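You operate a simulated robot arm through the tools that you are given. There is no shell and no other tool. Be economical: measure what you need, move in short steps, check, and stop when the job is done.

The job below is to be done with a simulated robot arm. You get a single attempt, and the scene is never put back.

JOB
Check the module link, run a balance pass, then park the balance plug.
Fine: check once, LINK OK shown; balance switch on till the display shows BALANCE, off again before the plug goes to its holder; busbar and screws stay.

Only the result counts: the job must be done as asked and must still hold three seconds after the hand-in. Knocking over, shifting, dropping, spilling or breaking anything else fails it.

ROBOT AND FRAMES
A 6-joint arm with a two-finger parallel gripper, fixed in place. Base frame: the origin is at the foot of the arm, x ahead of it, y to its left, z up. Lengths are in m, angles in rad, forces in N, time in s.
With the tool pointing down near the work surface it reaches from about 0.22 to 0.62 m from the base axis. Its first joint turns from -1.152 to 1.152 rad. Payload 2.7 kg.
The TCP is the grasp point between the finger pads, 0.023 m short of the fingertips. In the tool frame z runs along the fingers and y along their closing line. Largest opening 0.094 m; finger width 0.038, thickness 0.01; the body of the gripper, 0.054 by 0.096 m, starts 0.039 m behind the TCP.
Orientation is that of the tool frame in the base frame, as a unit quaternion [w, x, y, z]. With the fingers straight down and closing along the base's y, the tool's x points along the base's -x, its y along +y and its z along -z.

CONTROLS
- The arm moves only by the tool arm_command. Its argument "increments" is a list of rows, each a list of 2 entries, a list of its own where there are three numbers: the shift along the tool's x, y, z in m, then the turn, a rotation vector about the tool's x, y, z in rad. In form: [[[x, y, z], [ax, ay, az]], ...]. A call has 1 to 12 rows; each row shifts and turns the commanded pose from where the row before left it, along the tool's axes as they then stand. "claw" is the closure, from 0 (fully open) to 1 (shut), set as the call begins (left out, the last holds). Each row takes 0.2 s and may step no farther than 0.05 m and 0.15 rad from the row before; otherwise, or with a gripper value out of range, the whole call is refused. Where a pose cannot be reached the arm comes as near as it can. A force on the tool above 40 N (or 10 N above the force at the start of the call, whichever is more), or a blocked arm, ends the call early, and 0.2 s more pass. The fingers move at their own pace (about 0.045 m/s each) and stop on an object; they squeeze with about 45 N. The grip force told is the motor's: it shows also when the fingers shut on nothing. Time passes only in rows, and 0.2 s behind the last, so rows that do not move let the fingers close. It gives the time, the measured TCP pose, the force on the tool (base axes), the opening and the grip force at its end, in the units of the frame above (readings bear some noise), with the torque about the TCP (base axes, N m) and any sound that the robot's microphone picked up.
- Cameras (640 x 400 px; columns grow to the right, rows downward): "scene" is fixed at [0.0384, -0.4269, 1.4246]; the picture's right is [0.94, -0.33, 0.00], its down [-0.16, -0.45, -0.88] and it looks along [0.29, 0.83, -0.48] (base axes); focal length 325 px, centre (320, 200). "wrist" rides on the gripper at [0.086, 0.016, -0.074] in the tool frame; the picture's right is [-0.18, 0.98, 0.00], its down [-0.58, -0.11, -0.81] and it looks along [-0.79, -0.15, 0.59] (tool axes); focal length 243 px, centre (320, 200). There is no depth. A picture from a camera that has moved, and an enlarged one, comes with that camera's place and axes in the base frame and with its lens. The place of the scene camera against the robot may be out by one fixed shift of up to 0.025 m in any direction.
- grab_frame(camera): a new picture of that camera. The clock stands still meanwhile.
- enlarge(camera, box): a new picture of the part [left, top, right, bottom] of that camera's present view, enlarged. The clock stands still meanwhile.
- close_job(): hands the job in; it is judged then, once.

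Work in short steps. Places have to be worked out from the pictures, the camera data and where the tool is seen: move nearer, look again, correct. Check each grasp and each placing, and mend what went wrong. You have 120 turns and 64 pictures in all, those below and enlarged ones among them. Open the gripper and draw the arm clear of the work before you hand the job in, unless the task says otherwise; then end with one line.

The tools are called after "Request:" by a JSON object that holds its "name" and its "arguments". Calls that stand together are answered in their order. arm_command: Moves the arm, as the interface text tells. Its arguments: {"type":"object","properties":{"increments":{"type":"array"},"claw":{"type":"number"}},"required":["increments"]} The other tools are called the same way: grab_frame (camera) takes a picture; enlarge (camera, box) takes an enlarged picture of a part of a camera's view; close_job () hands the job in.

At the start:

```text
time_s: 0.0
tool_pos: [0.3389, 0.045, 1.2195]
tool_rot: [0.0, 0.0, 1.0, 0.0]
contact_force: [-0.2, -0.3, -0.4]
torque: [0.02, -0.01, -0.01]
finger_gap: 0.0938
grasp_force: 0.0
```

scene: 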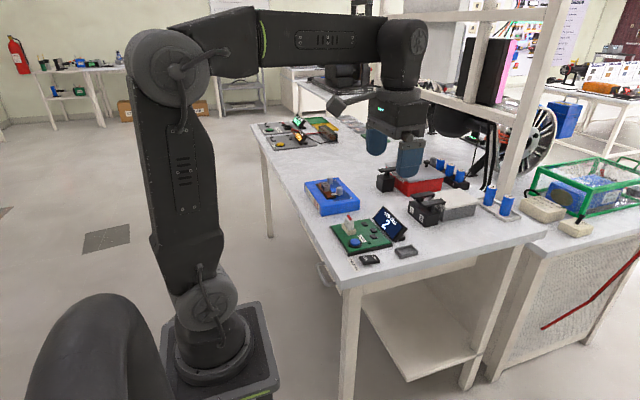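
wrist: 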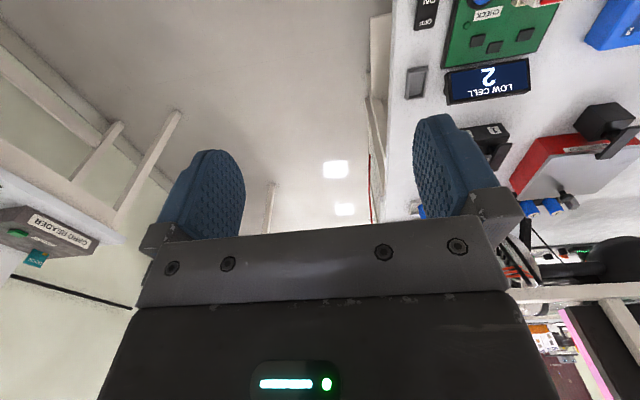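

I start with enlarged views of the work area to identify the parts.

Request:
{"name": "enlarge", "arguments": {"camera": "scene", "box": [290, 160, 450, 280]}}

Request:
{"name": "enlarge", "arguments": {"camera": "wrist", "box": [400, 0, 640, 150]}}

Request:
{"name": "enlarge", "arguments": {"camera": "scene", "box": [320, 200, 420, 270]}}

```text
3.33 times, centred on (370, 220) of scene
camera zoom: at [0.0384, -0.4269, 1.4246], right [0.94, -0.33, 0.0], down [-0.16, -0.45, -0.88], along [0.29, 0.83, -0.48], focal length 1083 px, centre (153, 133)
```

zoom: 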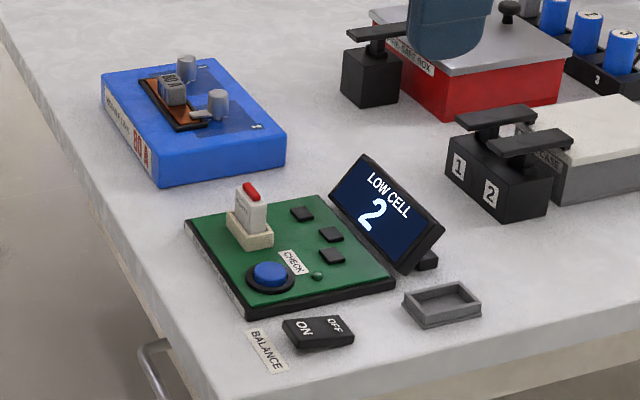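

```text
2.67 times, centred on (520, 75) of wrist
camera zoom: at [0.2516, 0.0606, 1.2937], right [0.18, 0.98, 0.0], down [0.58, -0.11, 0.81], along [0.79, -0.15, -0.59], focal length 647 px, centre (-213, 533)
```

zoom: 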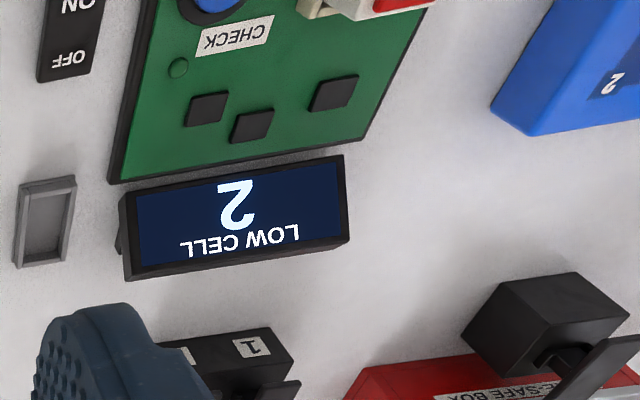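

```text
5.71 times, centred on (370, 235) of scene
camera zoom: at [0.0384, -0.4269, 1.4246], right [0.94, -0.33, 0.0], down [-0.16, -0.45, -0.88], along [0.29, 0.83, -0.48], focal length 1856 px, centre (34, 0)
```

zoom: 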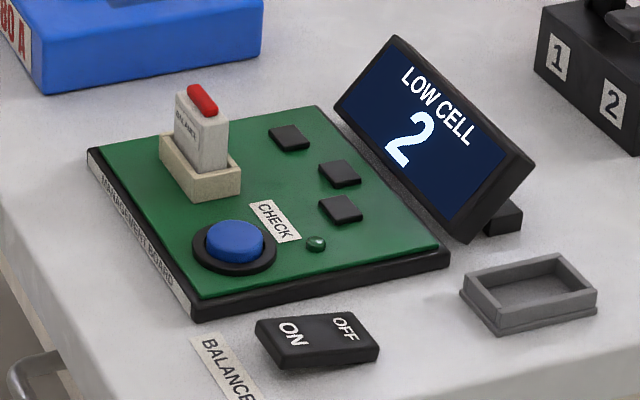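

The table lies at about z 0.845 and the holder near (0.52, 0.195). I move the wrist camera to the left and a little back to view the board.

Request:
{"name": "arm_command", "arguments": {"increments": [[[0.01, 0.045, 0], [0, 0, 0]], [[0.01, 0.045, 0], [0, 0, 0]], [[0.01, 0.045, 0], [0, 0, 0]], [[0.01, 0.045, 0], [0, 0, 0]], [[0.01, 0.03, 0], [0, 0, 0]], [[0, 0, 0], [0, 0, 0]]]}}

Request:
{"name": "grab_frame", "arguments": {"camera": "wrist"}}

```text
time_s: 1.4
tool_pos: [0.2862, 0.2539, 1.2183]
tool_rot: [-0.001, 0.0, 1.0, -0.001]
contact_force: [0.2, -0.2, -0.6]
torque: [-0.02, -0.01, 0.01]
finger_gap: 0.0941
grasp_force: 0.0
```

```text
58 pictures are left
camera wrist: at [0.1997, 0.2703, 1.293], right [0.18, 0.98, 0.0], down [0.58, -0.11, 0.81], along [0.79, -0.15, -0.59], focal length 243 px, centre (320, 200)
```

wrist: 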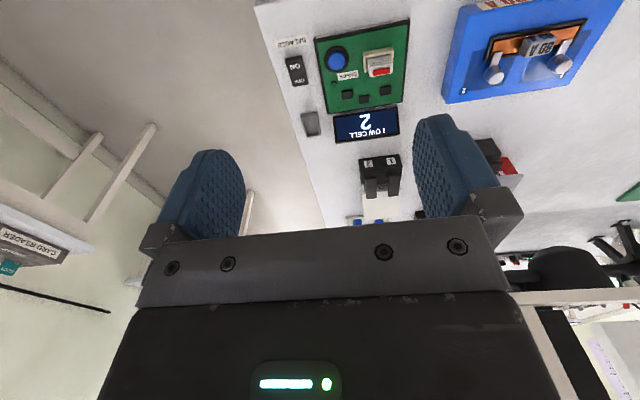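

Request:
{"name": "enlarge", "arguments": {"camera": "wrist", "box": [260, 10, 420, 140]}}

```text
3.08 times, centred on (340, 75) of wrist
camera zoom: at [0.1997, 0.2703, 1.293], right [0.18, 0.98, 0.0], down [0.58, -0.11, 0.81], along [0.79, -0.15, -0.59], focal length 746 px, centre (258, 585)
```

zoom: 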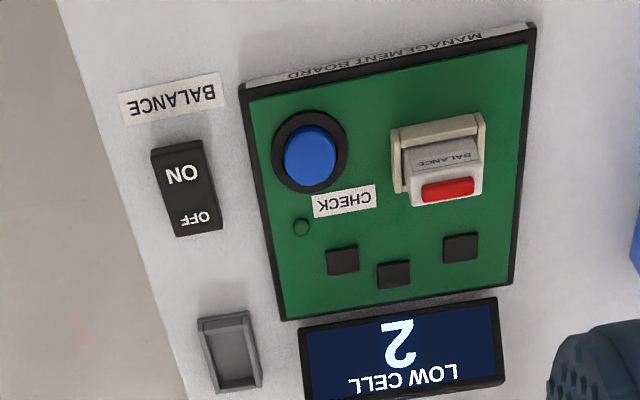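

Estimated positions: button (0.387, 0.264), switch (0.398, 0.191) with ON at the near end, plug (0.404, 0.331), holder (0.515, 0.19). I turn the tool -90° about its axis so the fingers close along x and the camera sits on the -y side, lowering slightly and closing the fingers.

Request:
{"name": "arm_command", "arguments": {"increments": [[[0, 0, 0.01], [0, 0, -0.1428]], [[0, 0, 0.01], [0, 0, -0.1428]], [[0, 0, 0.01], [0, 0, -0.1428]], [[0, 0, 0.01], [0, 0, -0.1428]], [[0, 0, 0.01], [0, 0, -0.1428]], [[0, 0, 0.01], [0, 0, -0.1428]], [[0, 0, 0.01], [0, 0, -0.1428]], [[0, 0, 0.01], [0, 0, -0.1428]], [[0, 0, 0.01], [0, 0, -0.1428]], [[0, 0, 0.01], [0, 0, -0.1428]], [[0, 0, 0.01], [0, 0, -0.1428]], [[0, 0, 0], [0, 0, 0]]], "claw": 1}}

Request:
{"name": "arm_command", "arguments": {"increments": [[[0.02, -0.04, 0], [0, 0, 0]], [[0.02, -0.04, 0], [0, 0, 0]], [[0.014, -0.034, 0], [0, 0, 0]], [[0, 0, 0], [0, 0, 0]]]}}

Request:
{"name": "grab_frame", "arguments": {"camera": "wrist"}}

```text
time_s: 4.0
tool_pos: [0.2881, 0.2538, 1.1093]
tool_rot: [0.0, 0.708, -0.707, 0.0]
contact_force: [-0.6, -1.3, -0.6]
torque: [0.02, -0.01, 0.01]
finger_gap: 0.0
grasp_force: 42.6
```

```text
time_s: 5.0
tool_pos: [0.4021, 0.2013, 1.1051]
tool_rot: [0.0, -0.707, 0.707, 0.0]
contact_force: [0.5, -0.1, -0.2]
torque: [0.0, 0.0, -0.01]
finger_gap: 0.0002
grasp_force: 42.0
```

```text
56 pictures are left
camera wrist: at [0.3861, 0.1147, 1.1807], right [-0.98, 0.18, 0.0], down [0.11, 0.58, 0.81], along [0.15, 0.79, -0.59], focal length 243 px, centre (320, 200)
```

wrist: 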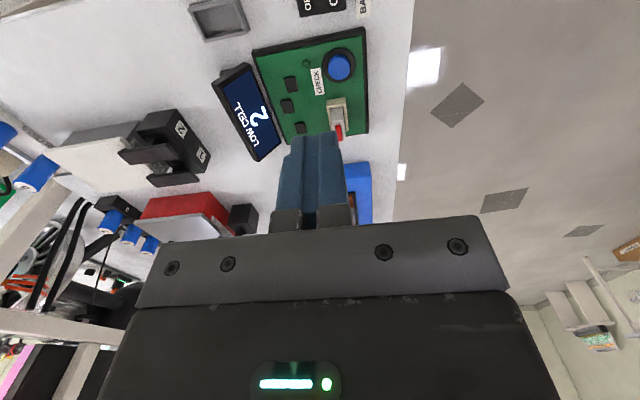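

Request:
{"name": "enlarge", "arguments": {"camera": "wrist", "box": [180, 0, 380, 160]}}

```text
2.50 times, centred on (280, 80) of wrist
camera zoom: at [0.3861, 0.1147, 1.1807], right [-0.98, 0.18, 0.0], down [0.11, 0.58, 0.81], along [0.15, 0.79, -0.59], focal length 606 px, centre (420, 500)
```

zoom: 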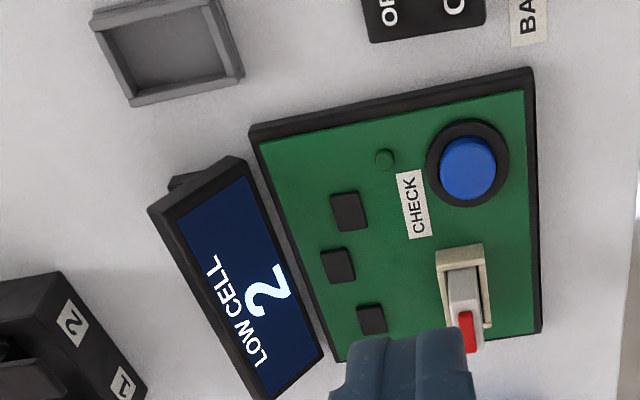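

Triangulating from both views: button top at about (0.390, 0.263, 0.8645), plug's red grip at (0.401, 0.330, 0.906). I go over the button with closed fingers, tips about 3 cm above it.

Request:
{"name": "arm_command", "arguments": {"increments": [[[-0.02, 0.004, 0.03], [0, 0, 0]], [[-0.02, 0.004, 0.04], [0, 0, 0]], [[-0.022, 0.0044, 0.04], [0, 0, 0]], [[0, 0, 0.04], [0, 0, 0]], [[0, 0, 0.035], [0, 0, 0]], [[0, 0, 0], [0, 0, 0]]]}}

Request:
{"name": "grab_frame", "arguments": {"camera": "wrist"}}

Request:
{"name": "enlarge", "arguments": {"camera": "scene", "box": [320, 190, 440, 270]}}

```text
time_s: 6.4
tool_pos: [0.3896, 0.2631, 0.925]
tool_rot: [0.001, -0.707, 0.707, 0.0]
contact_force: [-0.2, 0.0, 0.2]
torque: [0.0, -0.01, 0.0]
finger_gap: 0.0
grasp_force: 42.1
```

```text
54 pictures are left
camera wrist: at [0.3738, 0.1763, 0.9998], right [-0.98, 0.18, 0.0], down [0.11, 0.58, 0.81], along [0.15, 0.79, -0.59], focal length 243 px, centre (320, 200)
```

wrist: 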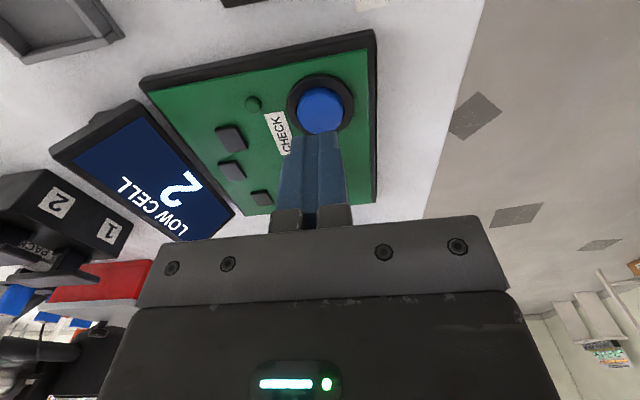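

```text
5.00 times, centred on (380, 230) of scene
camera zoom: at [0.0384, -0.4269, 1.4246], right [0.94, -0.33, 0.0], down [-0.16, -0.45, -0.88], along [0.29, 0.83, -0.48], focal length 1624 px, centre (20, 50)
```

zoom: 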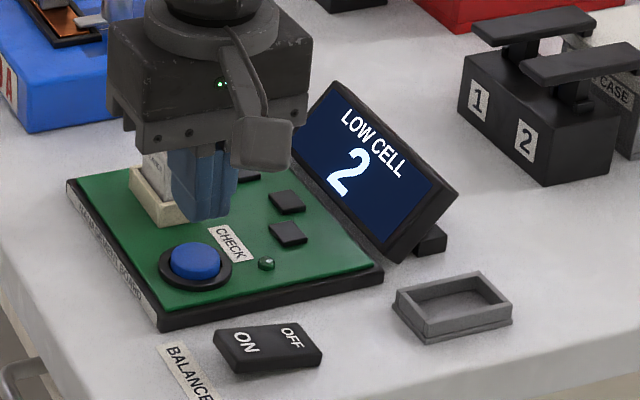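

The view confirms the button at (0.390, 0.264). I descend to just above it, then press in small steps.

Request:
{"name": "arm_command", "arguments": {"increments": [[[0, 0, 0.02], [0, 0, 0]], [[0, 0, 0.013], [0, 0, 0]], [[0, 0, 0], [0, 0, 0]]]}}

Request:
{"name": "arm_command", "arguments": {"increments": [[[0, 0, 0.002], [0, 0, 0]], [[0, 0, 0.002], [0, 0, 0]], [[0, 0, 0.001], [0, 0, 0]]]}}

```text
time_s: 7.2
tool_pos: [0.3896, 0.2624, 0.8915]
tool_rot: [0.0, -0.707, 0.707, 0.001]
contact_force: [-1.4, 2.3, 3.1]
torque: [0.02, 0.03, -0.04]
finger_gap: 0.0
grasp_force: 42.3
heard: click
```

```text
time_s: 8.0
tool_pos: [0.3899, 0.2624, 0.8886]
tool_rot: [0.001, -0.707, 0.707, -0.001]
contact_force: [-10.3, 0.9, 24.3]
torque: [-0.1, 0.23, -0.03]
finger_gap: 0.0001
grasp_force: 42.4
```

A click was heard and contact was continuous, so I lift straight up and look at the display.

Request:
{"name": "arm_command", "arguments": {"increments": [[[0, 0, -0.01], [0, 0, 0]], [[0, 0, -0.02], [0, 0, 0]], [[0, 0, -0.02], [0, 0, 0]], [[0, 0, 0], [0, 0, 0]]]}}

Request:
{"name": "grab_frame", "arguments": {"camera": "wrist"}}

```text
time_s: 9.0
tool_pos: [0.3892, 0.2624, 0.9351]
tool_rot: [0.0, -0.707, 0.707, 0.0]
contact_force: [0.7, -0.5, -0.3]
torque: [-0.01, 0.06, 0.04]
finger_gap: 0.0001
grasp_force: 42.4
```

```text
52 pictures are left
camera wrist: at [0.3729, 0.1758, 1.0098], right [-0.98, 0.18, 0.0], down [0.11, 0.58, 0.81], along [0.15, 0.79, -0.59], focal length 243 px, centre (320, 200)
```

wrist: 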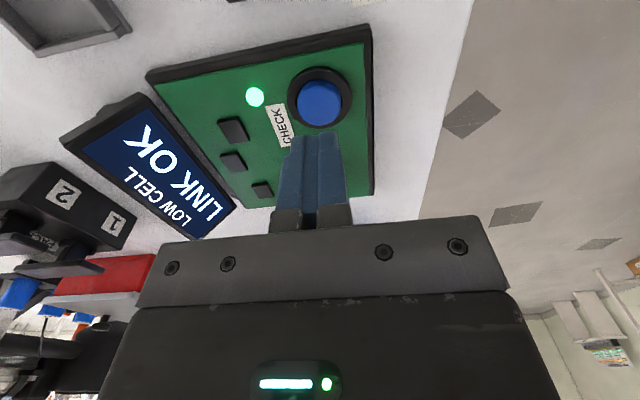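

LINK OK is shown. Now I move over the ON end of the rocker, about (0.384, 0.192), staying high.

Request:
{"name": "arm_command", "arguments": {"increments": [[[0.035, 0.002, 0], [0, 0, 0]], [[0.0354, 0.003, 0], [0, 0, 0]], [[0, 0, 0], [0, 0, 0]]]}}

Request:
{"name": "grab_frame", "arguments": {"camera": "wrist"}}

Request:
{"name": "enlarge", "arguments": {"camera": "scene", "box": [330, 210, 420, 270]}}

```text
time_s: 9.8
tool_pos: [0.386, 0.1905, 0.9356]
tool_rot: [0.0, -0.707, 0.707, 0.0]
contact_force: [-0.1, -0.5, -0.3]
torque: [0.01, 0.01, 0.01]
finger_gap: 0.0
grasp_force: 42.6
```

```text
51 pictures are left
camera wrist: at [0.3699, 0.1035, 1.0099], right [-0.98, 0.18, 0.0], down [0.11, 0.58, 0.81], along [0.15, 0.79, -0.59], focal length 243 px, centre (320, 200)
```

wrist: 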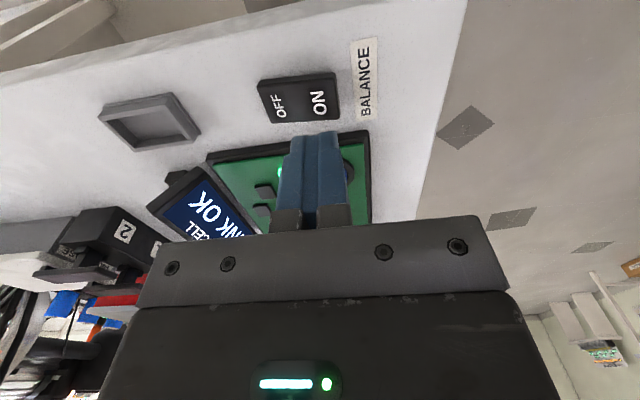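

```text
6.67 times, centred on (375, 240) of scene
camera zoom: at [0.0384, -0.4269, 1.4246], right [0.94, -0.33, 0.0], down [-0.16, -0.45, -0.88], along [0.29, 0.83, -0.48], focal length 2165 px, centre (-47, -67)
```

zoom: 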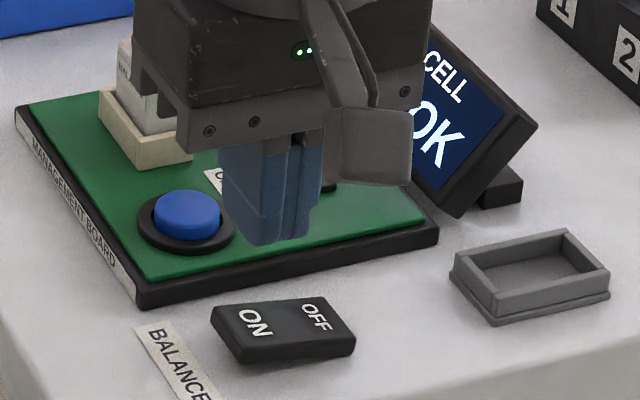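

The ON end is at about (0.382, 0.195). I correct slightly and descend in small steps.

Request:
{"name": "arm_command", "arguments": {"increments": [[[-0.0035, 0.004, 0.02], [0, 0, 0]], [[0, 0, 0.02], [0, 0, 0]], [[0, 0, 0], [0, 0, 0]]]}}

Request:
{"name": "arm_command", "arguments": {"increments": [[[0, 0, 0.004], [0, 0, 0]], [[0, 0, 0.004], [0, 0, 0]], [[0, 0, 0], [0, 0, 0]]]}}

```text
time_s: 10.6
tool_pos: [0.3811, 0.1933, 0.8945]
tool_rot: [0.001, 0.707, -0.707, 0.0]
contact_force: [-0.1, 1.0, -0.6]
torque: [0.0, -0.02, -0.02]
finger_gap: 0.0
grasp_force: 42.5
```

```text
time_s: 11.4
tool_pos: [0.3805, 0.1957, 0.8867]
tool_rot: [0.001, 0.707, -0.707, 0.0]
contact_force: [-0.8, 0.4, 0.5]
torque: [0.0, 0.02, 0.01]
finger_gap: 0.0
grasp_force: 42.2
```

No contact yet; I continue downward in 3 mm steps.

Request:
{"name": "arm_command", "arguments": {"increments": [[[0, 0, 0.003], [0, 0, 0]], [[0, 0, 0.003], [0, 0, 0]], [[0, 0, 0], [0, 0, 0]]]}}

```text
time_s: 12.2
tool_pos: [0.3807, 0.1944, 0.8842]
tool_rot: [0.002, -0.707, 0.707, -0.001]
contact_force: [-10.2, -3.5, 34.7]
torque: [-0.23, -0.12, -0.07]
finger_gap: 0.0
grasp_force: 42.4
```

Contact of 35 N but no click, so I look before pushing harder.

Request:
{"name": "enlarge", "arguments": {"camera": "scene", "box": [330, 210, 420, 270]}}

Request:
{"name": "grab_frame", "arguments": {"camera": "wrist"}}

```text
6.67 times, centred on (375, 240) of scene
camera zoom: at [0.0378, -0.4272, 1.4246], right [0.94, -0.33, 0.0], down [-0.16, -0.45, -0.88], along [0.29, 0.83, -0.48], focal length 2165 px, centre (-47, -67)
```

zoom: 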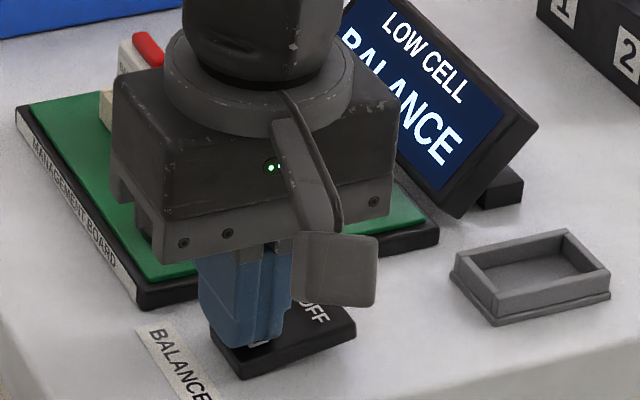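

```text
48 pictures are left
camera wrist: at [0.3645, 0.108, 0.9588], right [-0.98, 0.18, 0.0], down [0.11, 0.58, 0.81], along [0.15, 0.79, -0.59], focal length 243 px, centre (320, 200)
```

wrist: 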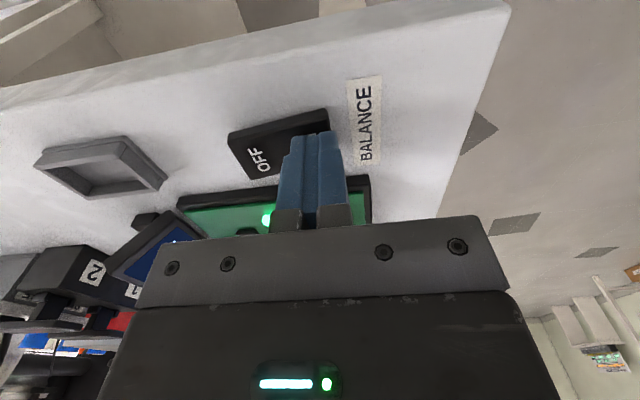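

The display shows BALANCE. I lift off and check it.

Request:
{"name": "arm_command", "arguments": {"increments": [[[0, 0, -0.01], [0, 0, 0]], [[0, 0, -0.02], [0, 0, 0]], [[0, -0.018, -0.01], [0, 0, 0]], [[0, -0.018, 0], [0, 0, 0]], [[0, 0, 0], [0, 0, 0]]]}}

Request:
{"name": "enlarge", "arguments": {"camera": "scene", "box": [330, 210, 420, 270]}}

Request:
{"name": "grab_frame", "arguments": {"camera": "wrist"}}

```text
time_s: 13.4
tool_pos: [0.4161, 0.1949, 0.9206]
tool_rot: [0.0, -0.707, 0.708, -0.001]
contact_force: [-0.7, 0.2, 0.7]
torque: [0.01, -0.01, -0.02]
finger_gap: 0.0
grasp_force: 42.6
```

```text
6.67 times, centred on (375, 240) of scene
camera zoom: at [0.0384, -0.4269, 1.4246], right [0.94, -0.33, 0.0], down [-0.16, -0.45, -0.88], along [0.29, 0.83, -0.48], focal length 2165 px, centre (-47, -67)
```

zoom: 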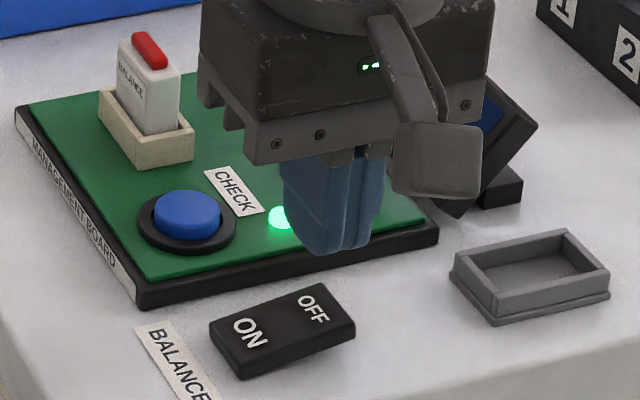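

```text
46 pictures are left
camera wrist: at [0.3998, 0.1079, 0.9951], right [-0.98, 0.18, 0.0], down [0.11, 0.58, 0.81], along [0.15, 0.79, -0.59], focal length 243 px, centre (320, 200)
```

wrist: 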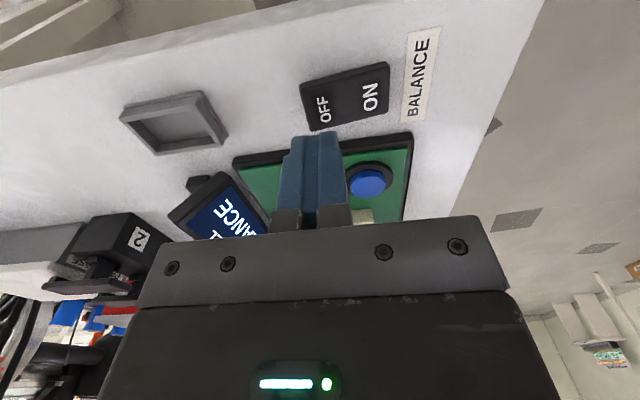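

The rocker is ON and BALANCE stays displayed. Now I press the OFF end at about (0.418, 0.192).

Request:
{"name": "arm_command", "arguments": {"increments": [[[0.003, -0.002, 0.015], [0, 0, 0]], [[0, 0, 0.015], [0, 0, 0]], [[0, 0, 0.004], [0, 0, 0]], [[0, 0, 0.003], [0, 0, 0]], [[0, 0, 0.003], [0, 0, 0]], [[0, 0, 0], [0, 0, 0]]]}}

Request:
{"name": "enlarge", "arguments": {"camera": "scene", "box": [330, 210, 420, 270]}}

```text
time_s: 14.8
tool_pos: [0.4172, 0.1912, 0.8844]
tool_rot: [-0.001, 0.707, -0.707, 0.0]
contact_force: [-11.9, -4.3, 31.0]
torque: [-0.06, 0.58, 0.09]
finger_gap: 0.0
grasp_force: 42.0
```

```text
6.67 times, centred on (375, 240) of scene
camera zoom: at [0.0377, -0.4272, 1.4246], right [0.94, -0.33, 0.0], down [-0.16, -0.45, -0.88], along [0.29, 0.83, -0.48], focal length 2165 px, centre (-47, -67)
```

zoom: 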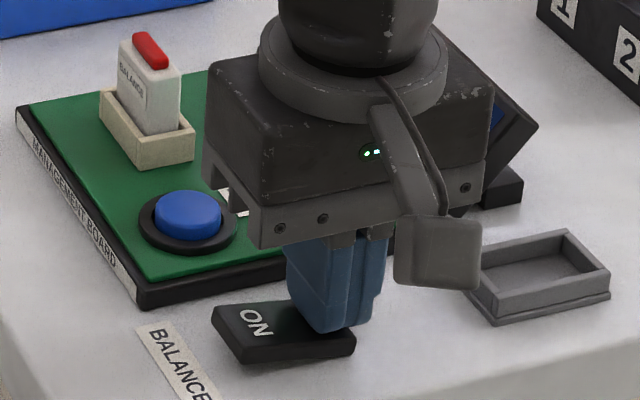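

The rocker is back to OFF. I lift, move toward the plug and look.

Request:
{"name": "arm_command", "arguments": {"increments": [[[0, 0, -0.01], [0, 0, 0]], [[0, 0, -0.03], [0, 0, 0]], [[0, 0, -0.04], [0, 0, 0]], [[-0.03, 0.008, -0.03], [0, 0, 0]], [[-0.025, 0.008, 0], [0, 0, 0]], [[0, 0, 0], [0, 0, 0]]]}}

Request:
{"name": "grab_frame", "arguments": {"camera": "wrist"}}

Request:
{"name": "enlarge", "arguments": {"camera": "scene", "box": [330, 190, 420, 270]}}

```text
time_s: 16.2
tool_pos: [0.4029, 0.2465, 0.991]
tool_rot: [-0.001, 0.707, -0.707, 0.0]
contact_force: [0.3, 0.9, 0.1]
torque: [0.01, 0.01, -0.02]
finger_gap: 0.0
grasp_force: 42.1
```

```text
44 pictures are left
camera wrist: at [0.3872, 0.1607, 1.065], right [-0.98, 0.18, 0.0], down [0.11, 0.58, 0.81], along [0.15, 0.79, -0.59], focal length 243 px, centre (320, 200)
```

wrist: 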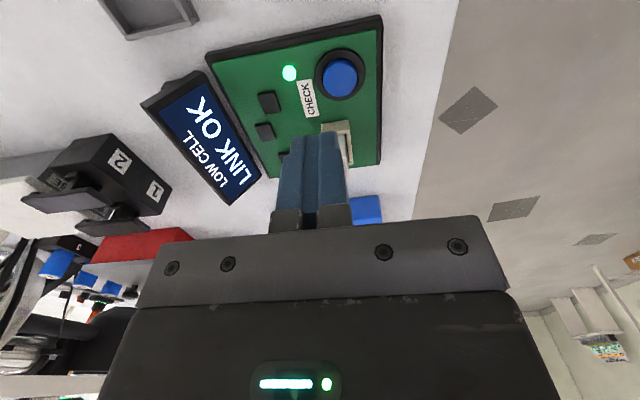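

```text
5.00 times, centred on (375, 230) of scene
camera zoom: at [0.0384, -0.4269, 1.4246], right [0.94, -0.33, 0.0], down [-0.16, -0.45, -0.88], along [0.29, 0.83, -0.48], focal length 1624 px, centre (45, 50)
```

zoom: 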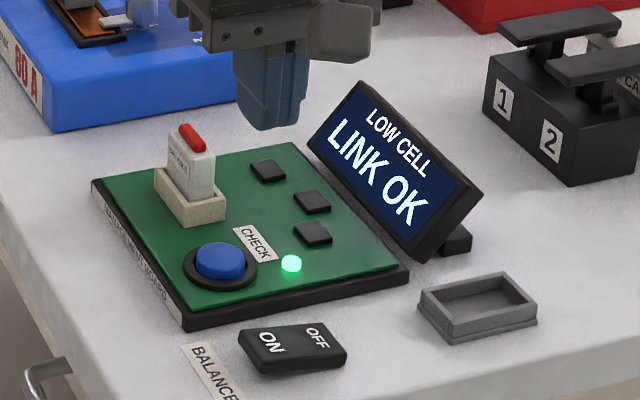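

The display is back to LINK OK with the switch OFF. Now I open the gripper partly and move above the plug at (0.401, 0.330).

Request:
{"name": "arm_command", "arguments": {"increments": [[[-0.04, 0.001, 0], [0, 0, 0]], [[-0.0438, 0.0013, 0], [0, 0, 0]], [[0, 0, 0.015], [0, 0, 0]], [[0, 0, 0.015], [0, 0, 0]], [[0, 0, 0], [0, 0, 0]]], "claw": 0.4}}

Request:
{"name": "grab_frame", "arguments": {"camera": "wrist"}}

Request:
{"name": "enlarge", "arguments": {"camera": "scene", "box": [330, 190, 420, 270]}}

```text
time_s: 17.4
tool_pos: [0.4005, 0.3335, 0.962]
tool_rot: [0.001, -0.707, 0.707, -0.001]
contact_force: [-0.1, 0.0, 0.1]
torque: [0.02, 0.01, 0.01]
finger_gap: 0.0562
grasp_force: 0.0
```

```text
42 pictures are left
camera wrist: at [0.3853, 0.2462, 1.0363], right [-0.98, 0.18, 0.0], down [0.11, 0.58, 0.81], along [0.15, 0.79, -0.59], focal length 243 px, centre (320, 200)
```

wrist: 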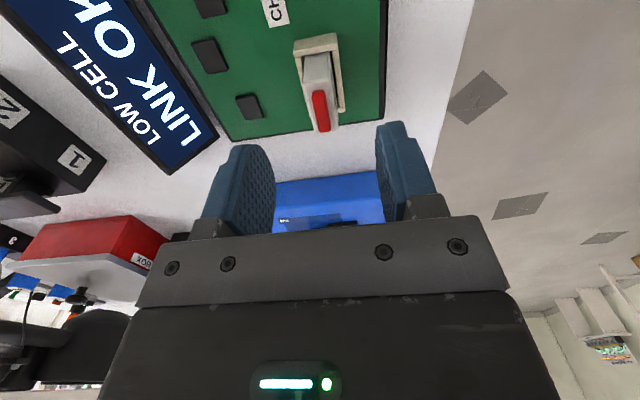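

```text
5.00 times, centred on (375, 230) of scene
camera zoom: at [0.0384, -0.4269, 1.4246], right [0.94, -0.33, 0.0], down [-0.16, -0.45, -0.88], along [0.29, 0.83, -0.48], focal length 1624 px, centre (45, 50)
```

zoom: 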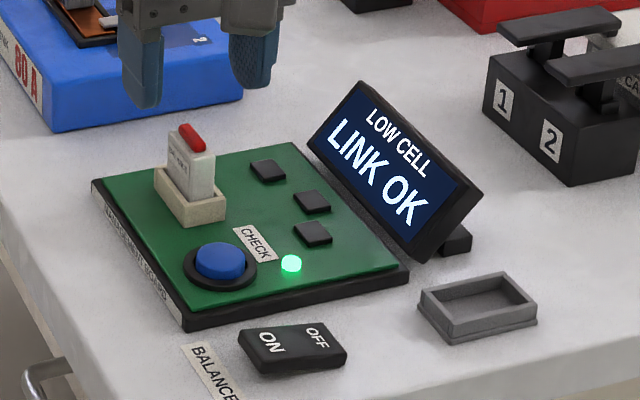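

The plug grip is centred at about (0.4015, 0.331), square to the axes. I correct by 2 mm and descend to z ≈ 0.897, with tips just above the socket rim.

Request:
{"name": "arm_command", "arguments": {"increments": [[[0.0025, -0.001, 0.01], [0, 0, 0]], [[0, 0, 0.02], [0, 0, 0]], [[0, 0, 0.02], [0, 0, 0]], [[0, 0, 0.012], [0, 0, 0]], [[0, 0, 0], [0, 0, 0]]]}}

Request:
{"name": "grab_frame", "arguments": {"camera": "wrist"}}

Request:
{"name": "enlarge", "arguments": {"camera": "scene", "box": [335, 195, 395, 245]}}

```text
time_s: 18.6
tool_pos: [0.4014, 0.3294, 0.8989]
tool_rot: [-0.001, 0.707, -0.707, 0.0]
contact_force: [0.1, 0.3, 0.6]
torque: [-0.01, 0.0, 0.02]
finger_gap: 0.0564
grasp_force: 0.1
```

```text
40 pictures are left
camera wrist: at [0.3847, 0.2426, 0.9741], right [-0.98, 0.18, 0.0], down [0.11, 0.58, 0.81], along [0.15, 0.79, -0.59], focal length 243 px, centre (320, 200)
```

wrist: 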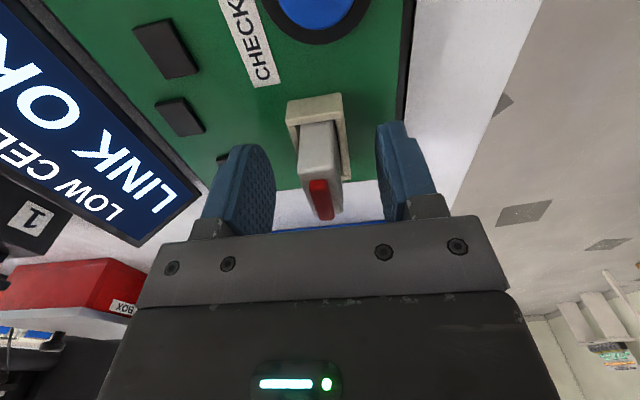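

```text
8.00 times, centred on (365, 220) of scene
camera zoom: at [0.0384, -0.4269, 1.4246], right [0.94, -0.33, 0.0], down [-0.16, -0.45, -0.88], along [0.29, 0.83, -0.48], focal length 2598 px, centre (-40, 40)
```

zoom: 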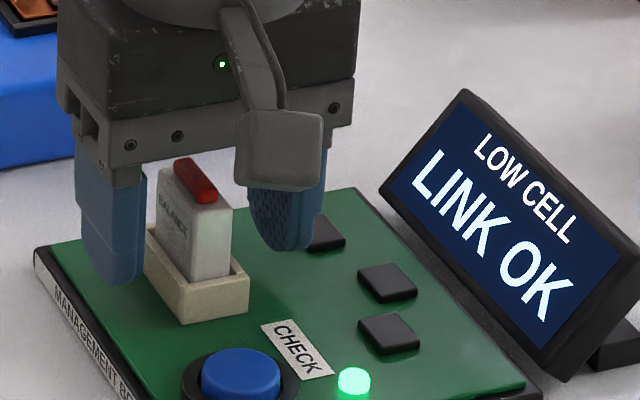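

The plug stands centred between the fingers. I close on it (2 mm lower).

Request:
{"name": "arm_command", "arguments": {"increments": [[[0, 0, 0.002], [0, 0, 0]], [[0, 0, 0], [0, 0, 0]], [[0, 0, 0], [0, 0, 0]], [[0, 0, 0], [0, 0, 0]]], "claw": 1}}

```text
time_s: 19.6
tool_pos: [0.3999, 0.3291, 0.8984]
tool_rot: [0.001, 0.708, -0.707, -0.001]
contact_force: [-10.5, -0.3, 5.3]
torque: [-0.16, 0.61, 0.07]
finger_gap: 0.0268
grasp_force: 44.8
```

The gap of 0.0268 is larger than I expected for the plug, so I check whether the fingers are on the plug or the socket.

Request:
{"name": "enlarge", "arguments": {"camera": "wrist", "box": [220, 80, 420, 240]}}

Request:
{"name": "enlarge", "arguments": {"camera": "scene", "box": [335, 200, 383, 236]}}

```text
2.50 times, centred on (320, 160) of wrist
camera zoom: at [0.3838, 0.2426, 0.9732], right [-0.98, 0.18, 0.0], down [0.11, 0.58, 0.81], along [0.15, 0.79, -0.59], focal length 606 px, centre (320, 300)
```

zoom: 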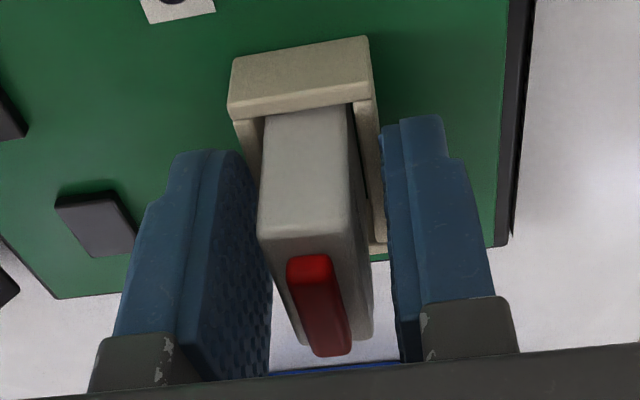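

```text
11.11 times, centred on (359, 218) of scene
camera zoom: at [0.0381, -0.427, 1.4246], right [0.94, -0.33, 0.0], down [-0.16, -0.45, -0.88], along [0.29, 0.83, -0.48], focal length 3609 px, centre (-113, 0)
```

zoom: 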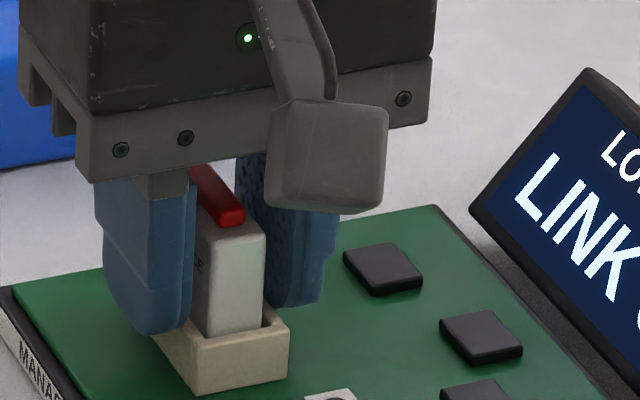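

The fingers are on the socket rim. I open, rise about 9 mm and close again.

Request:
{"name": "arm_command", "arguments": {"increments": [[[0, 0, 0], [0, 0, 0]], [[0, 0, 0], [0, 0, 0]], [[0, 0, -0.005], [0, 0, 0]], [[0, 0, -0.004], [0, 0, 0]], [[0, 0, 0], [0, 0, 0]]], "claw": 0.5}}

Request:
{"name": "enlarge", "arguments": {"camera": "wrist", "box": [220, 80, 420, 240]}}

```text
time_s: 20.8
tool_pos: [0.4014, 0.3299, 0.908]
tool_rot: [0.0, 0.707, -0.707, 0.0]
contact_force: [-0.1, 0.5, -0.5]
torque: [-0.02, -0.03, 0.0]
finger_gap: 0.047
grasp_force: 0.0
```

```text
2.50 times, centred on (320, 160) of wrist
camera zoom: at [0.3852, 0.2435, 0.982], right [-0.98, 0.18, 0.0], down [0.11, 0.58, 0.81], along [0.15, 0.79, -0.59], focal length 606 px, centre (320, 300)
```

zoom: 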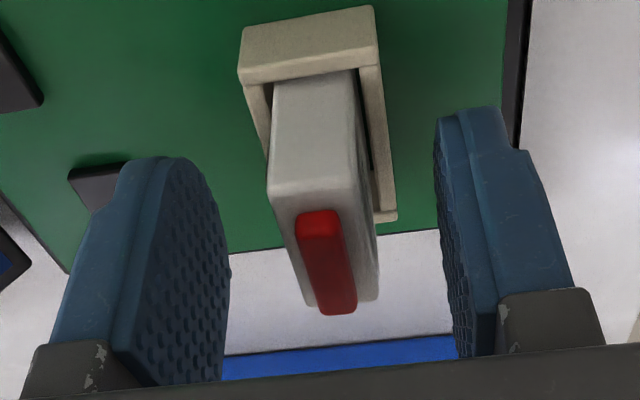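

From this view the rim is at about 0.878 and the tips are now at 0.885, above it. Closing.

Request:
{"name": "arm_command", "arguments": {"increments": [[[0, 0, 0], [0, 0, 0]], [[0, 0, 0], [0, 0, 0]], [[0, 0, 0], [0, 0, 0]], [[0, 0, 0], [0, 0, 0]]], "claw": 1}}

Request:
{"name": "enlarge", "arguments": {"camera": "wrist", "box": [220, 80, 420, 240]}}

```text
time_s: 21.8
tool_pos: [0.4019, 0.3298, 0.9082]
tool_rot: [0.001, -0.707, 0.707, 0.0]
contact_force: [-1.0, -0.6, 1.1]
torque: [-0.02, 0.02, 0.01]
finger_gap: 0.015
grasp_force: 45.0
```

```text
2.50 times, centred on (320, 160) of wrist
camera zoom: at [0.3852, 0.2435, 0.982], right [-0.98, 0.18, 0.0], down [0.11, 0.58, 0.81], along [0.15, 0.79, -0.59], focal length 606 px, centre (320, 300)
```

zoom: 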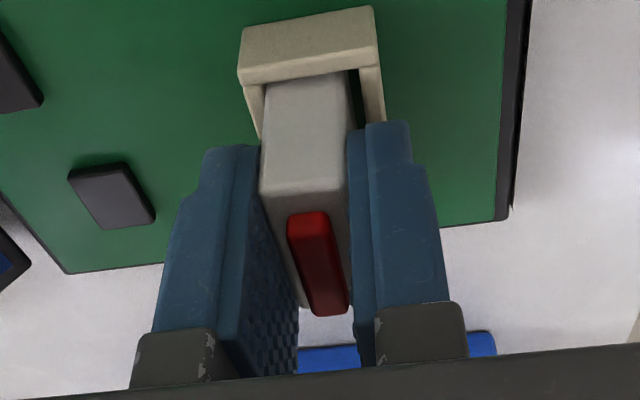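

Gap 0.015 on the plug body: good grasp. I pull it straight up slowly.

Request:
{"name": "arm_command", "arguments": {"increments": [[[0, 0, -0.006], [0, 0, 0]], [[0, 0, -0.008], [0, 0, 0]], [[0, 0, -0.01], [0, 0, 0]], [[0, 0, -0.015], [0, 0, 0]], [[0, 0, -0.02], [0, 0, 0]], [[0, 0, -0.03], [0, 0, 0]], [[0, 0, 0], [0, 0, 0]]]}}

Request:
{"name": "grab_frame", "arguments": {"camera": "wrist"}}

Request:
{"name": "enlarge", "arguments": {"camera": "scene", "box": [330, 180, 420, 260]}}

```text
time_s: 23.4
tool_pos: [0.403, 0.3306, 0.9981]
tool_rot: [0.0, -0.707, 0.707, 0.0]
contact_force: [-0.9, 0.2, -0.2]
torque: [0.0, 0.0, -0.02]
finger_gap: 0.0148
grasp_force: 45.5
```

```text
34 pictures are left
camera wrist: at [0.3872, 0.2442, 1.0729], right [-0.98, 0.18, 0.0], down [0.11, 0.58, 0.81], along [0.15, 0.79, -0.59], focal length 243 px, centre (320, 200)
```

wrist: 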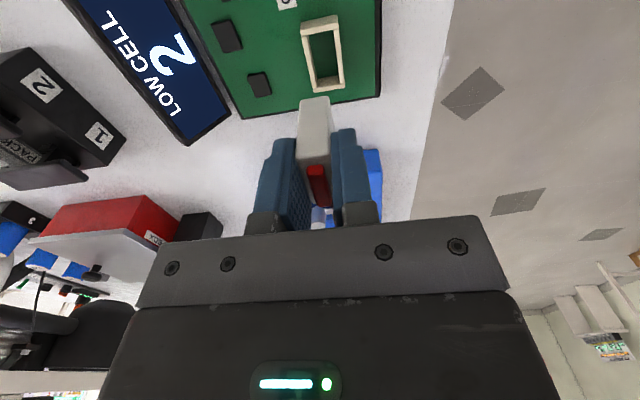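

```text
5.00 times, centred on (375, 220) of scene
camera zoom: at [0.0384, -0.4269, 1.4246], right [0.94, -0.33, 0.0], down [-0.16, -0.45, -0.88], along [0.29, 0.83, -0.48], focal length 1624 px, centre (45, 100)
```

zoom: 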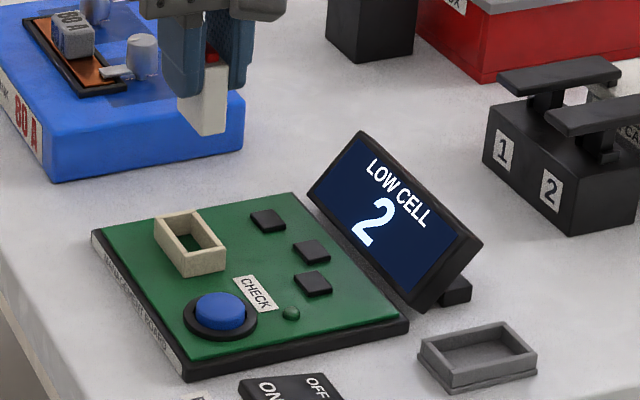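

The plug is out and the switch is off. I rotate the tool +90° back so the plug's long side runs along x, matching the holder, then move near it for a look.

Request:
{"name": "arm_command", "arguments": {"increments": [[[0, 0, 0], [0, 0, 0.1428]], [[0, 0, 0], [0, 0, 0.1428]], [[0, 0, 0], [0, 0, 0.1428]], [[0, 0, 0], [0, 0, 0.1428]], [[0, 0, 0], [0, 0, 0.1428]], [[0, 0, 0], [0, 0, 0.1428]], [[0, 0, 0], [0, 0, 0.1428]], [[0, 0, 0], [0, 0, 0.1428]], [[0, 0, 0], [0, 0, 0.1428]], [[0, 0, 0], [0, 0, 0.1428]], [[0, 0, 0], [0, 0, 0.1428]], [[0, 0, 0], [0, 0, 0]]]}}

Request:
{"name": "arm_command", "arguments": {"increments": [[[-0.015, -0.035, -0.01], [0, 0, 0]], [[-0.015, -0.035, -0.01], [0, 0, 0]], [[-0.015, -0.035, 0], [0, 0, 0]], [[-0.02, -0.034, 0], [0, 0, 0]], [[0, 0, 0], [0, 0, 0]]]}}

Request:
{"name": "grab_frame", "arguments": {"camera": "wrist"}}

```text
time_s: 26.0
tool_pos: [0.4002, 0.3281, 0.995]
tool_rot: [0.0, 0.001, 1.0, 0.0]
contact_force: [0.7, 0.8, -0.5]
torque: [-0.02, 0.0, -0.01]
finger_gap: 0.0151
grasp_force: 44.5
```

```text
time_s: 27.2
tool_pos: [0.4657, 0.1871, 1.0141]
tool_rot: [0.0, 0.0, 1.0, 0.0]
contact_force: [0.9, -0.3, -1.0]
torque: [-0.02, 0.01, -0.01]
finger_gap: 0.0149
grasp_force: 45.0
```

```text
32 pictures are left
camera wrist: at [0.3797, 0.204, 1.0884], right [0.18, 0.98, 0.0], down [0.58, -0.11, 0.81], along [0.79, -0.15, -0.59], focal length 243 px, centre (320, 200)
```

wrist: 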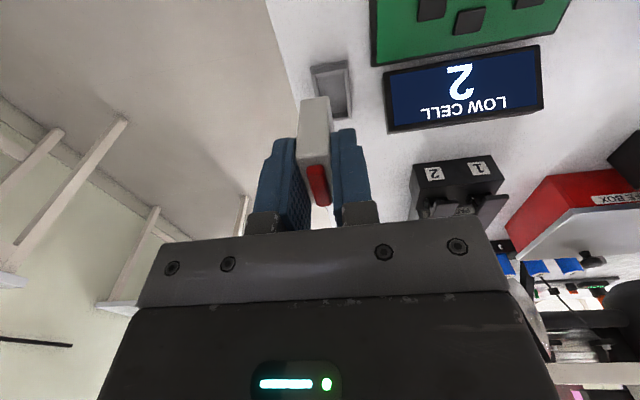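

Request:
{"name": "enlarge", "arguments": {"camera": "wrist", "box": [270, 40, 430, 160]}}

```text
3.33 times, centred on (350, 100) of wrist
camera zoom: at [0.3797, 0.204, 1.0884], right [0.18, 0.98, 0.0], down [0.58, -0.11, 0.81], along [0.79, -0.15, -0.59], focal length 809 px, centre (220, 533)
```

zoom: 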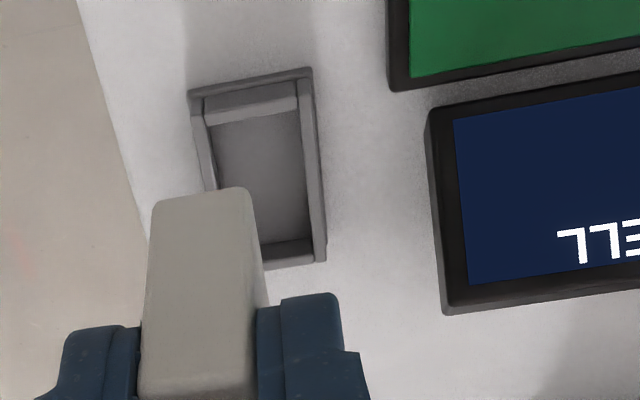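

Holder interior centre is about (0.519, 0.191), and the plug is aligned with it. I move over it and descend to z 0.93, with the plug bottom still above the rim.

Request:
{"name": "arm_command", "arguments": {"increments": [[[-0.026, 0.002, 0], [0, 0, 0]], [[-0.027, 0.0024, 0], [0, 0, 0]], [[0, 0, 0.03], [0, 0, 0]], [[0, 0, 0.03], [0, 0, 0]], [[0, 0, 0.024], [0, 0, 0]], [[0, 0, 0], [0, 0, 0]]]}}

Request:
{"name": "enlarge", "arguments": {"camera": "wrist", "box": [220, 20, 420, 180]}}

Request:
{"name": "enlarge", "arguments": {"camera": "scene", "box": [375, 200, 435, 265]}}

```text
time_s: 28.6
tool_pos: [0.5193, 0.1939, 0.9317]
tool_rot: [0.0, 0.0, 1.0, -0.001]
contact_force: [-0.5, 0.5, 0.5]
torque: [0.02, 0.0, 0.01]
finger_gap: 0.015
grasp_force: 44.5
```

```text
2.50 times, centred on (320, 100) of wrist
camera zoom: at [0.4328, 0.2101, 1.0069], right [0.18, 0.98, 0.0], down [0.58, -0.11, 0.81], along [0.79, -0.15, -0.59], focal length 606 px, centre (320, 450)
```

zoom: 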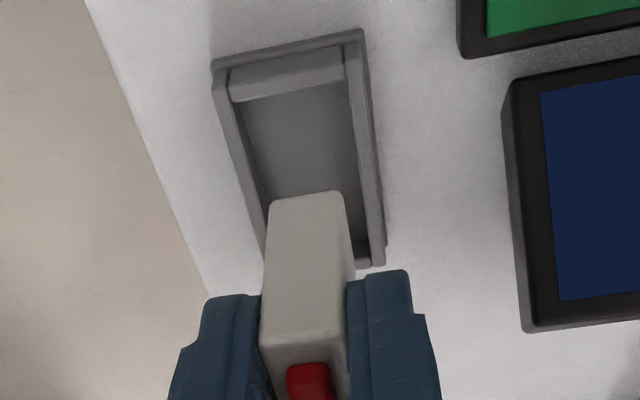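

```text
6.15 times, centred on (405, 232) of scene
camera zoom: at [0.0384, -0.4269, 1.4246], right [0.94, -0.33, 0.0], down [-0.16, -0.45, -0.88], along [0.29, 0.83, -0.48], focal length 1999 px, centre (-203, 0)
```

zoom: 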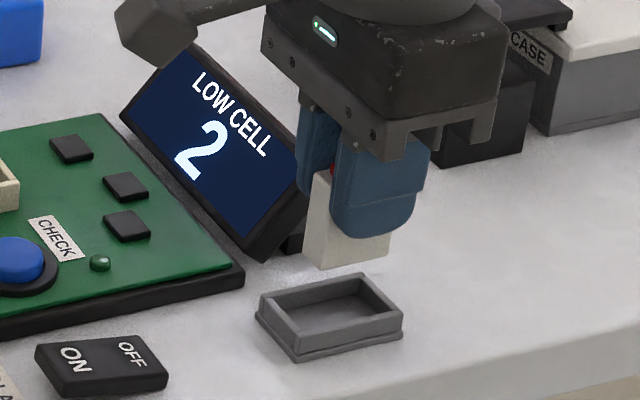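

The plug is about 34 × 15 mm and the holder cavity about 46 × 27 mm, centred near (0.517, 0.191). I correct by 3 mm in each axis and descend most of the way.

Request:
{"name": "arm_command", "arguments": {"increments": [[[0.003, -0.003, 0.0], [0, 0, 0]], [[0, 0, 0.012], [0, 0, 0]], [[0, 0, 0.012], [0, 0, 0]], [[0, 0, 0], [0, 0, 0]]]}}

Request:
{"name": "enlarge", "arguments": {"camera": "wrist", "box": [220, 20, 420, 180]}}

Request:
{"name": "enlarge", "arguments": {"camera": "scene", "box": [375, 200, 435, 265]}}

```text
time_s: 29.6
tool_pos: [0.5148, 0.191, 0.9089]
tool_rot: [0.0, 0.0, 1.0, 0.0]
contact_force: [-0.5, -0.3, -0.4]
torque: [0.0, -0.01, 0.03]
finger_gap: 0.0149
grasp_force: 45.1
```

```text
2.50 times, centred on (320, 100) of wrist
camera zoom: at [0.4286, 0.2076, 0.9836], right [0.18, 0.98, 0.0], down [0.58, -0.11, 0.81], along [0.79, -0.15, -0.59], focal length 606 px, centre (320, 450)
```

zoom: 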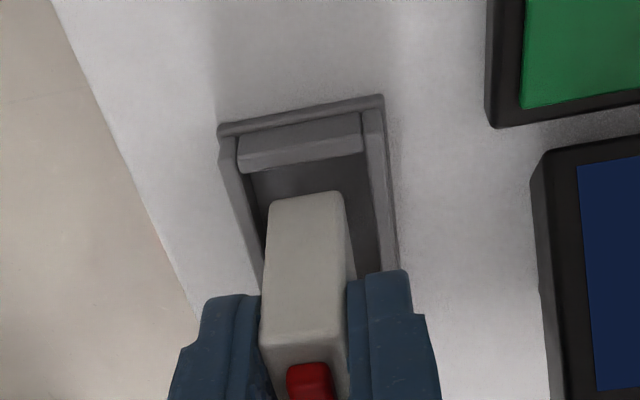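

```text
6.15 times, centred on (405, 232) of scene
camera zoom: at [0.0384, -0.4269, 1.4246], right [0.94, -0.33, 0.0], down [-0.16, -0.45, -0.88], along [0.29, 0.83, -0.48], focal length 1999 px, centre (-203, 0)
```

zoom: 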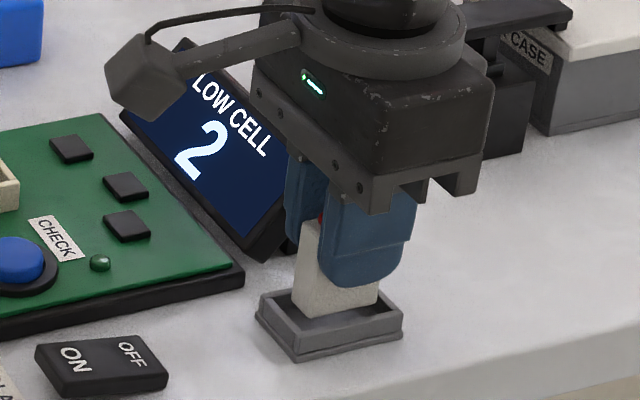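

The plug is above the cavity with clearance all round. I nudge 1.5 mm in +x and lower in small steps, watching for contact.

Request:
{"name": "arm_command", "arguments": {"increments": [[[-0.0015, 0, 0.003], [0, 0, 0]], [[0, 0, 0.003], [0, 0, 0]], [[0, 0, 0.002], [0, 0, 0]], [[0, 0, 0], [0, 0, 0]]]}}

Request:
{"name": "arm_command", "arguments": {"increments": [[[0, 0, 0.002], [0, 0, 0]], [[0, 0, 0.002], [0, 0, 0]], [[0, 0, 0], [0, 0, 0]]]}}

```text
time_s: 30.6
tool_pos: [0.5173, 0.1921, 0.8997]
tool_rot: [0.0, 0.0, 1.0, 0.0]
contact_force: [0.4, 0.4, -0.6]
torque: [0.0, 0.01, 0.03]
finger_gap: 0.0148
grasp_force: 45.2
```

```text
time_s: 31.4
tool_pos: [0.5178, 0.1918, 0.8987]
tool_rot: [0.001, 0.0, 1.0, 0.0]
contact_force: [-6.2, -0.9, 22.2]
torque: [-0.08, 0.42, 0.03]
finger_gap: 0.0147
grasp_force: 45.0
```

Contact at z ≈ 0.899. I check whether the plug is on the cavity floor or on a rim.

Request:
{"name": "enlarge", "arguments": {"camera": "wrist", "box": [250, 60, 390, 180]}}

Request:
{"name": "enlarge", "arguments": {"camera": "scene", "box": [385, 220, 425, 260]}}

```text
3.33 times, centred on (320, 120) of wrist
camera zoom: at [0.4312, 0.208, 0.9724], right [0.18, 0.98, 0.0], down [0.58, -0.11, 0.81], along [0.8, -0.15, -0.59], focal length 809 px, centre (320, 467)
```

zoom: 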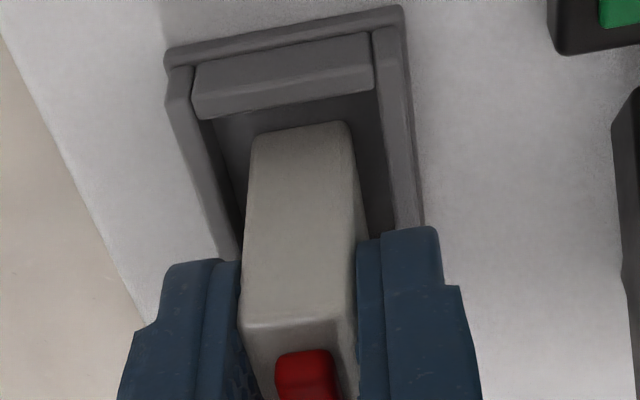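

```text
10.00 times, centred on (405, 240) of scene
camera zoom: at [0.0379, -0.4271, 1.4246], right [0.94, -0.33, 0.0], down [-0.16, -0.45, -0.88], along [0.29, 0.83, -0.48], focal length 3248 px, centre (-530, -200)
```

zoom: 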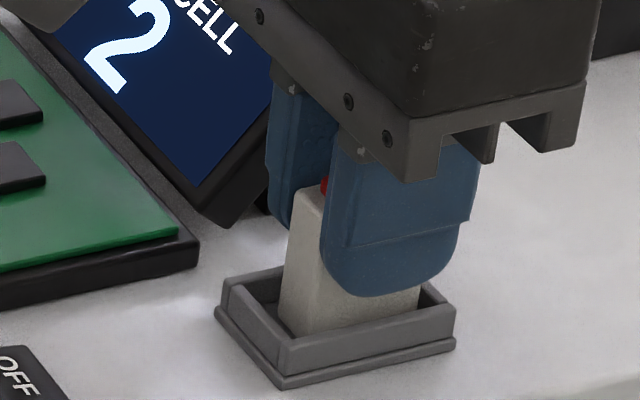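

The plug stands on the cavity floor inside all four walls. I ease the pressure and open the fingers slightly.

Request:
{"name": "arm_command", "arguments": {"increments": [[[0, 0, -0.002], [0, 0, 0]], [[0, 0, 0], [0, 0, 0]]]}}

Request:
{"name": "arm_command", "arguments": {"increments": [[[0, 0, 0], [0, 0, 0]], [[0, 0, 0], [0, 0, 0]], [[0, 0, 0], [0, 0, 0]]], "claw": 0.74}}

Request:
{"name": "enlarge", "arguments": {"camera": "wrist", "box": [250, 60, 390, 180]}}

Request:
{"name": "enlarge", "arguments": {"camera": "scene", "box": [385, 220, 425, 260]}}

```text
time_s: 32.0
tool_pos: [0.5193, 0.1909, 0.8985]
tool_rot: [0.0, 0.0, 1.0, 0.0]
contact_force: [-1.3, 3.1, 16.0]
torque: [0.12, 0.12, 0.0]
finger_gap: 0.0152
grasp_force: 45.0
```

```text
time_s: 32.8
tool_pos: [0.5187, 0.1921, 0.8965]
tool_rot: [0.0, 0.0, 1.0, 0.001]
contact_force: [0.1, -0.3, 0.0]
torque: [0.02, 0.01, 0.0]
finger_gap: 0.0245
grasp_force: 0.1
```

```text
3.33 times, centred on (320, 120) of wrist
camera zoom: at [0.4316, 0.2074, 0.9721], right [0.18, 0.98, 0.0], down [0.58, -0.11, 0.81], along [0.79, -0.15, -0.59], focal length 809 px, centre (320, 467)
```

zoom: 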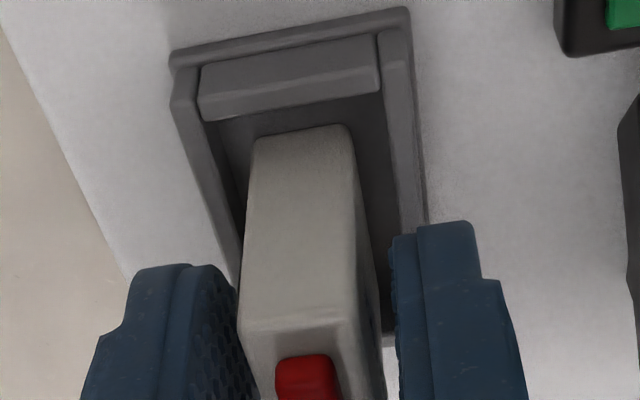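

```text
10.00 times, centred on (405, 240) of scene
camera zoom: at [0.0384, -0.4269, 1.4246], right [0.94, -0.33, 0.0], down [-0.16, -0.45, -0.88], along [0.29, 0.83, -0.48], focal length 3248 px, centre (-530, -200)
```

zoom: 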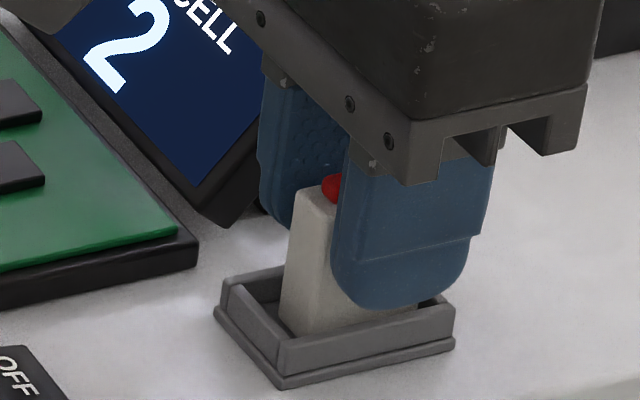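

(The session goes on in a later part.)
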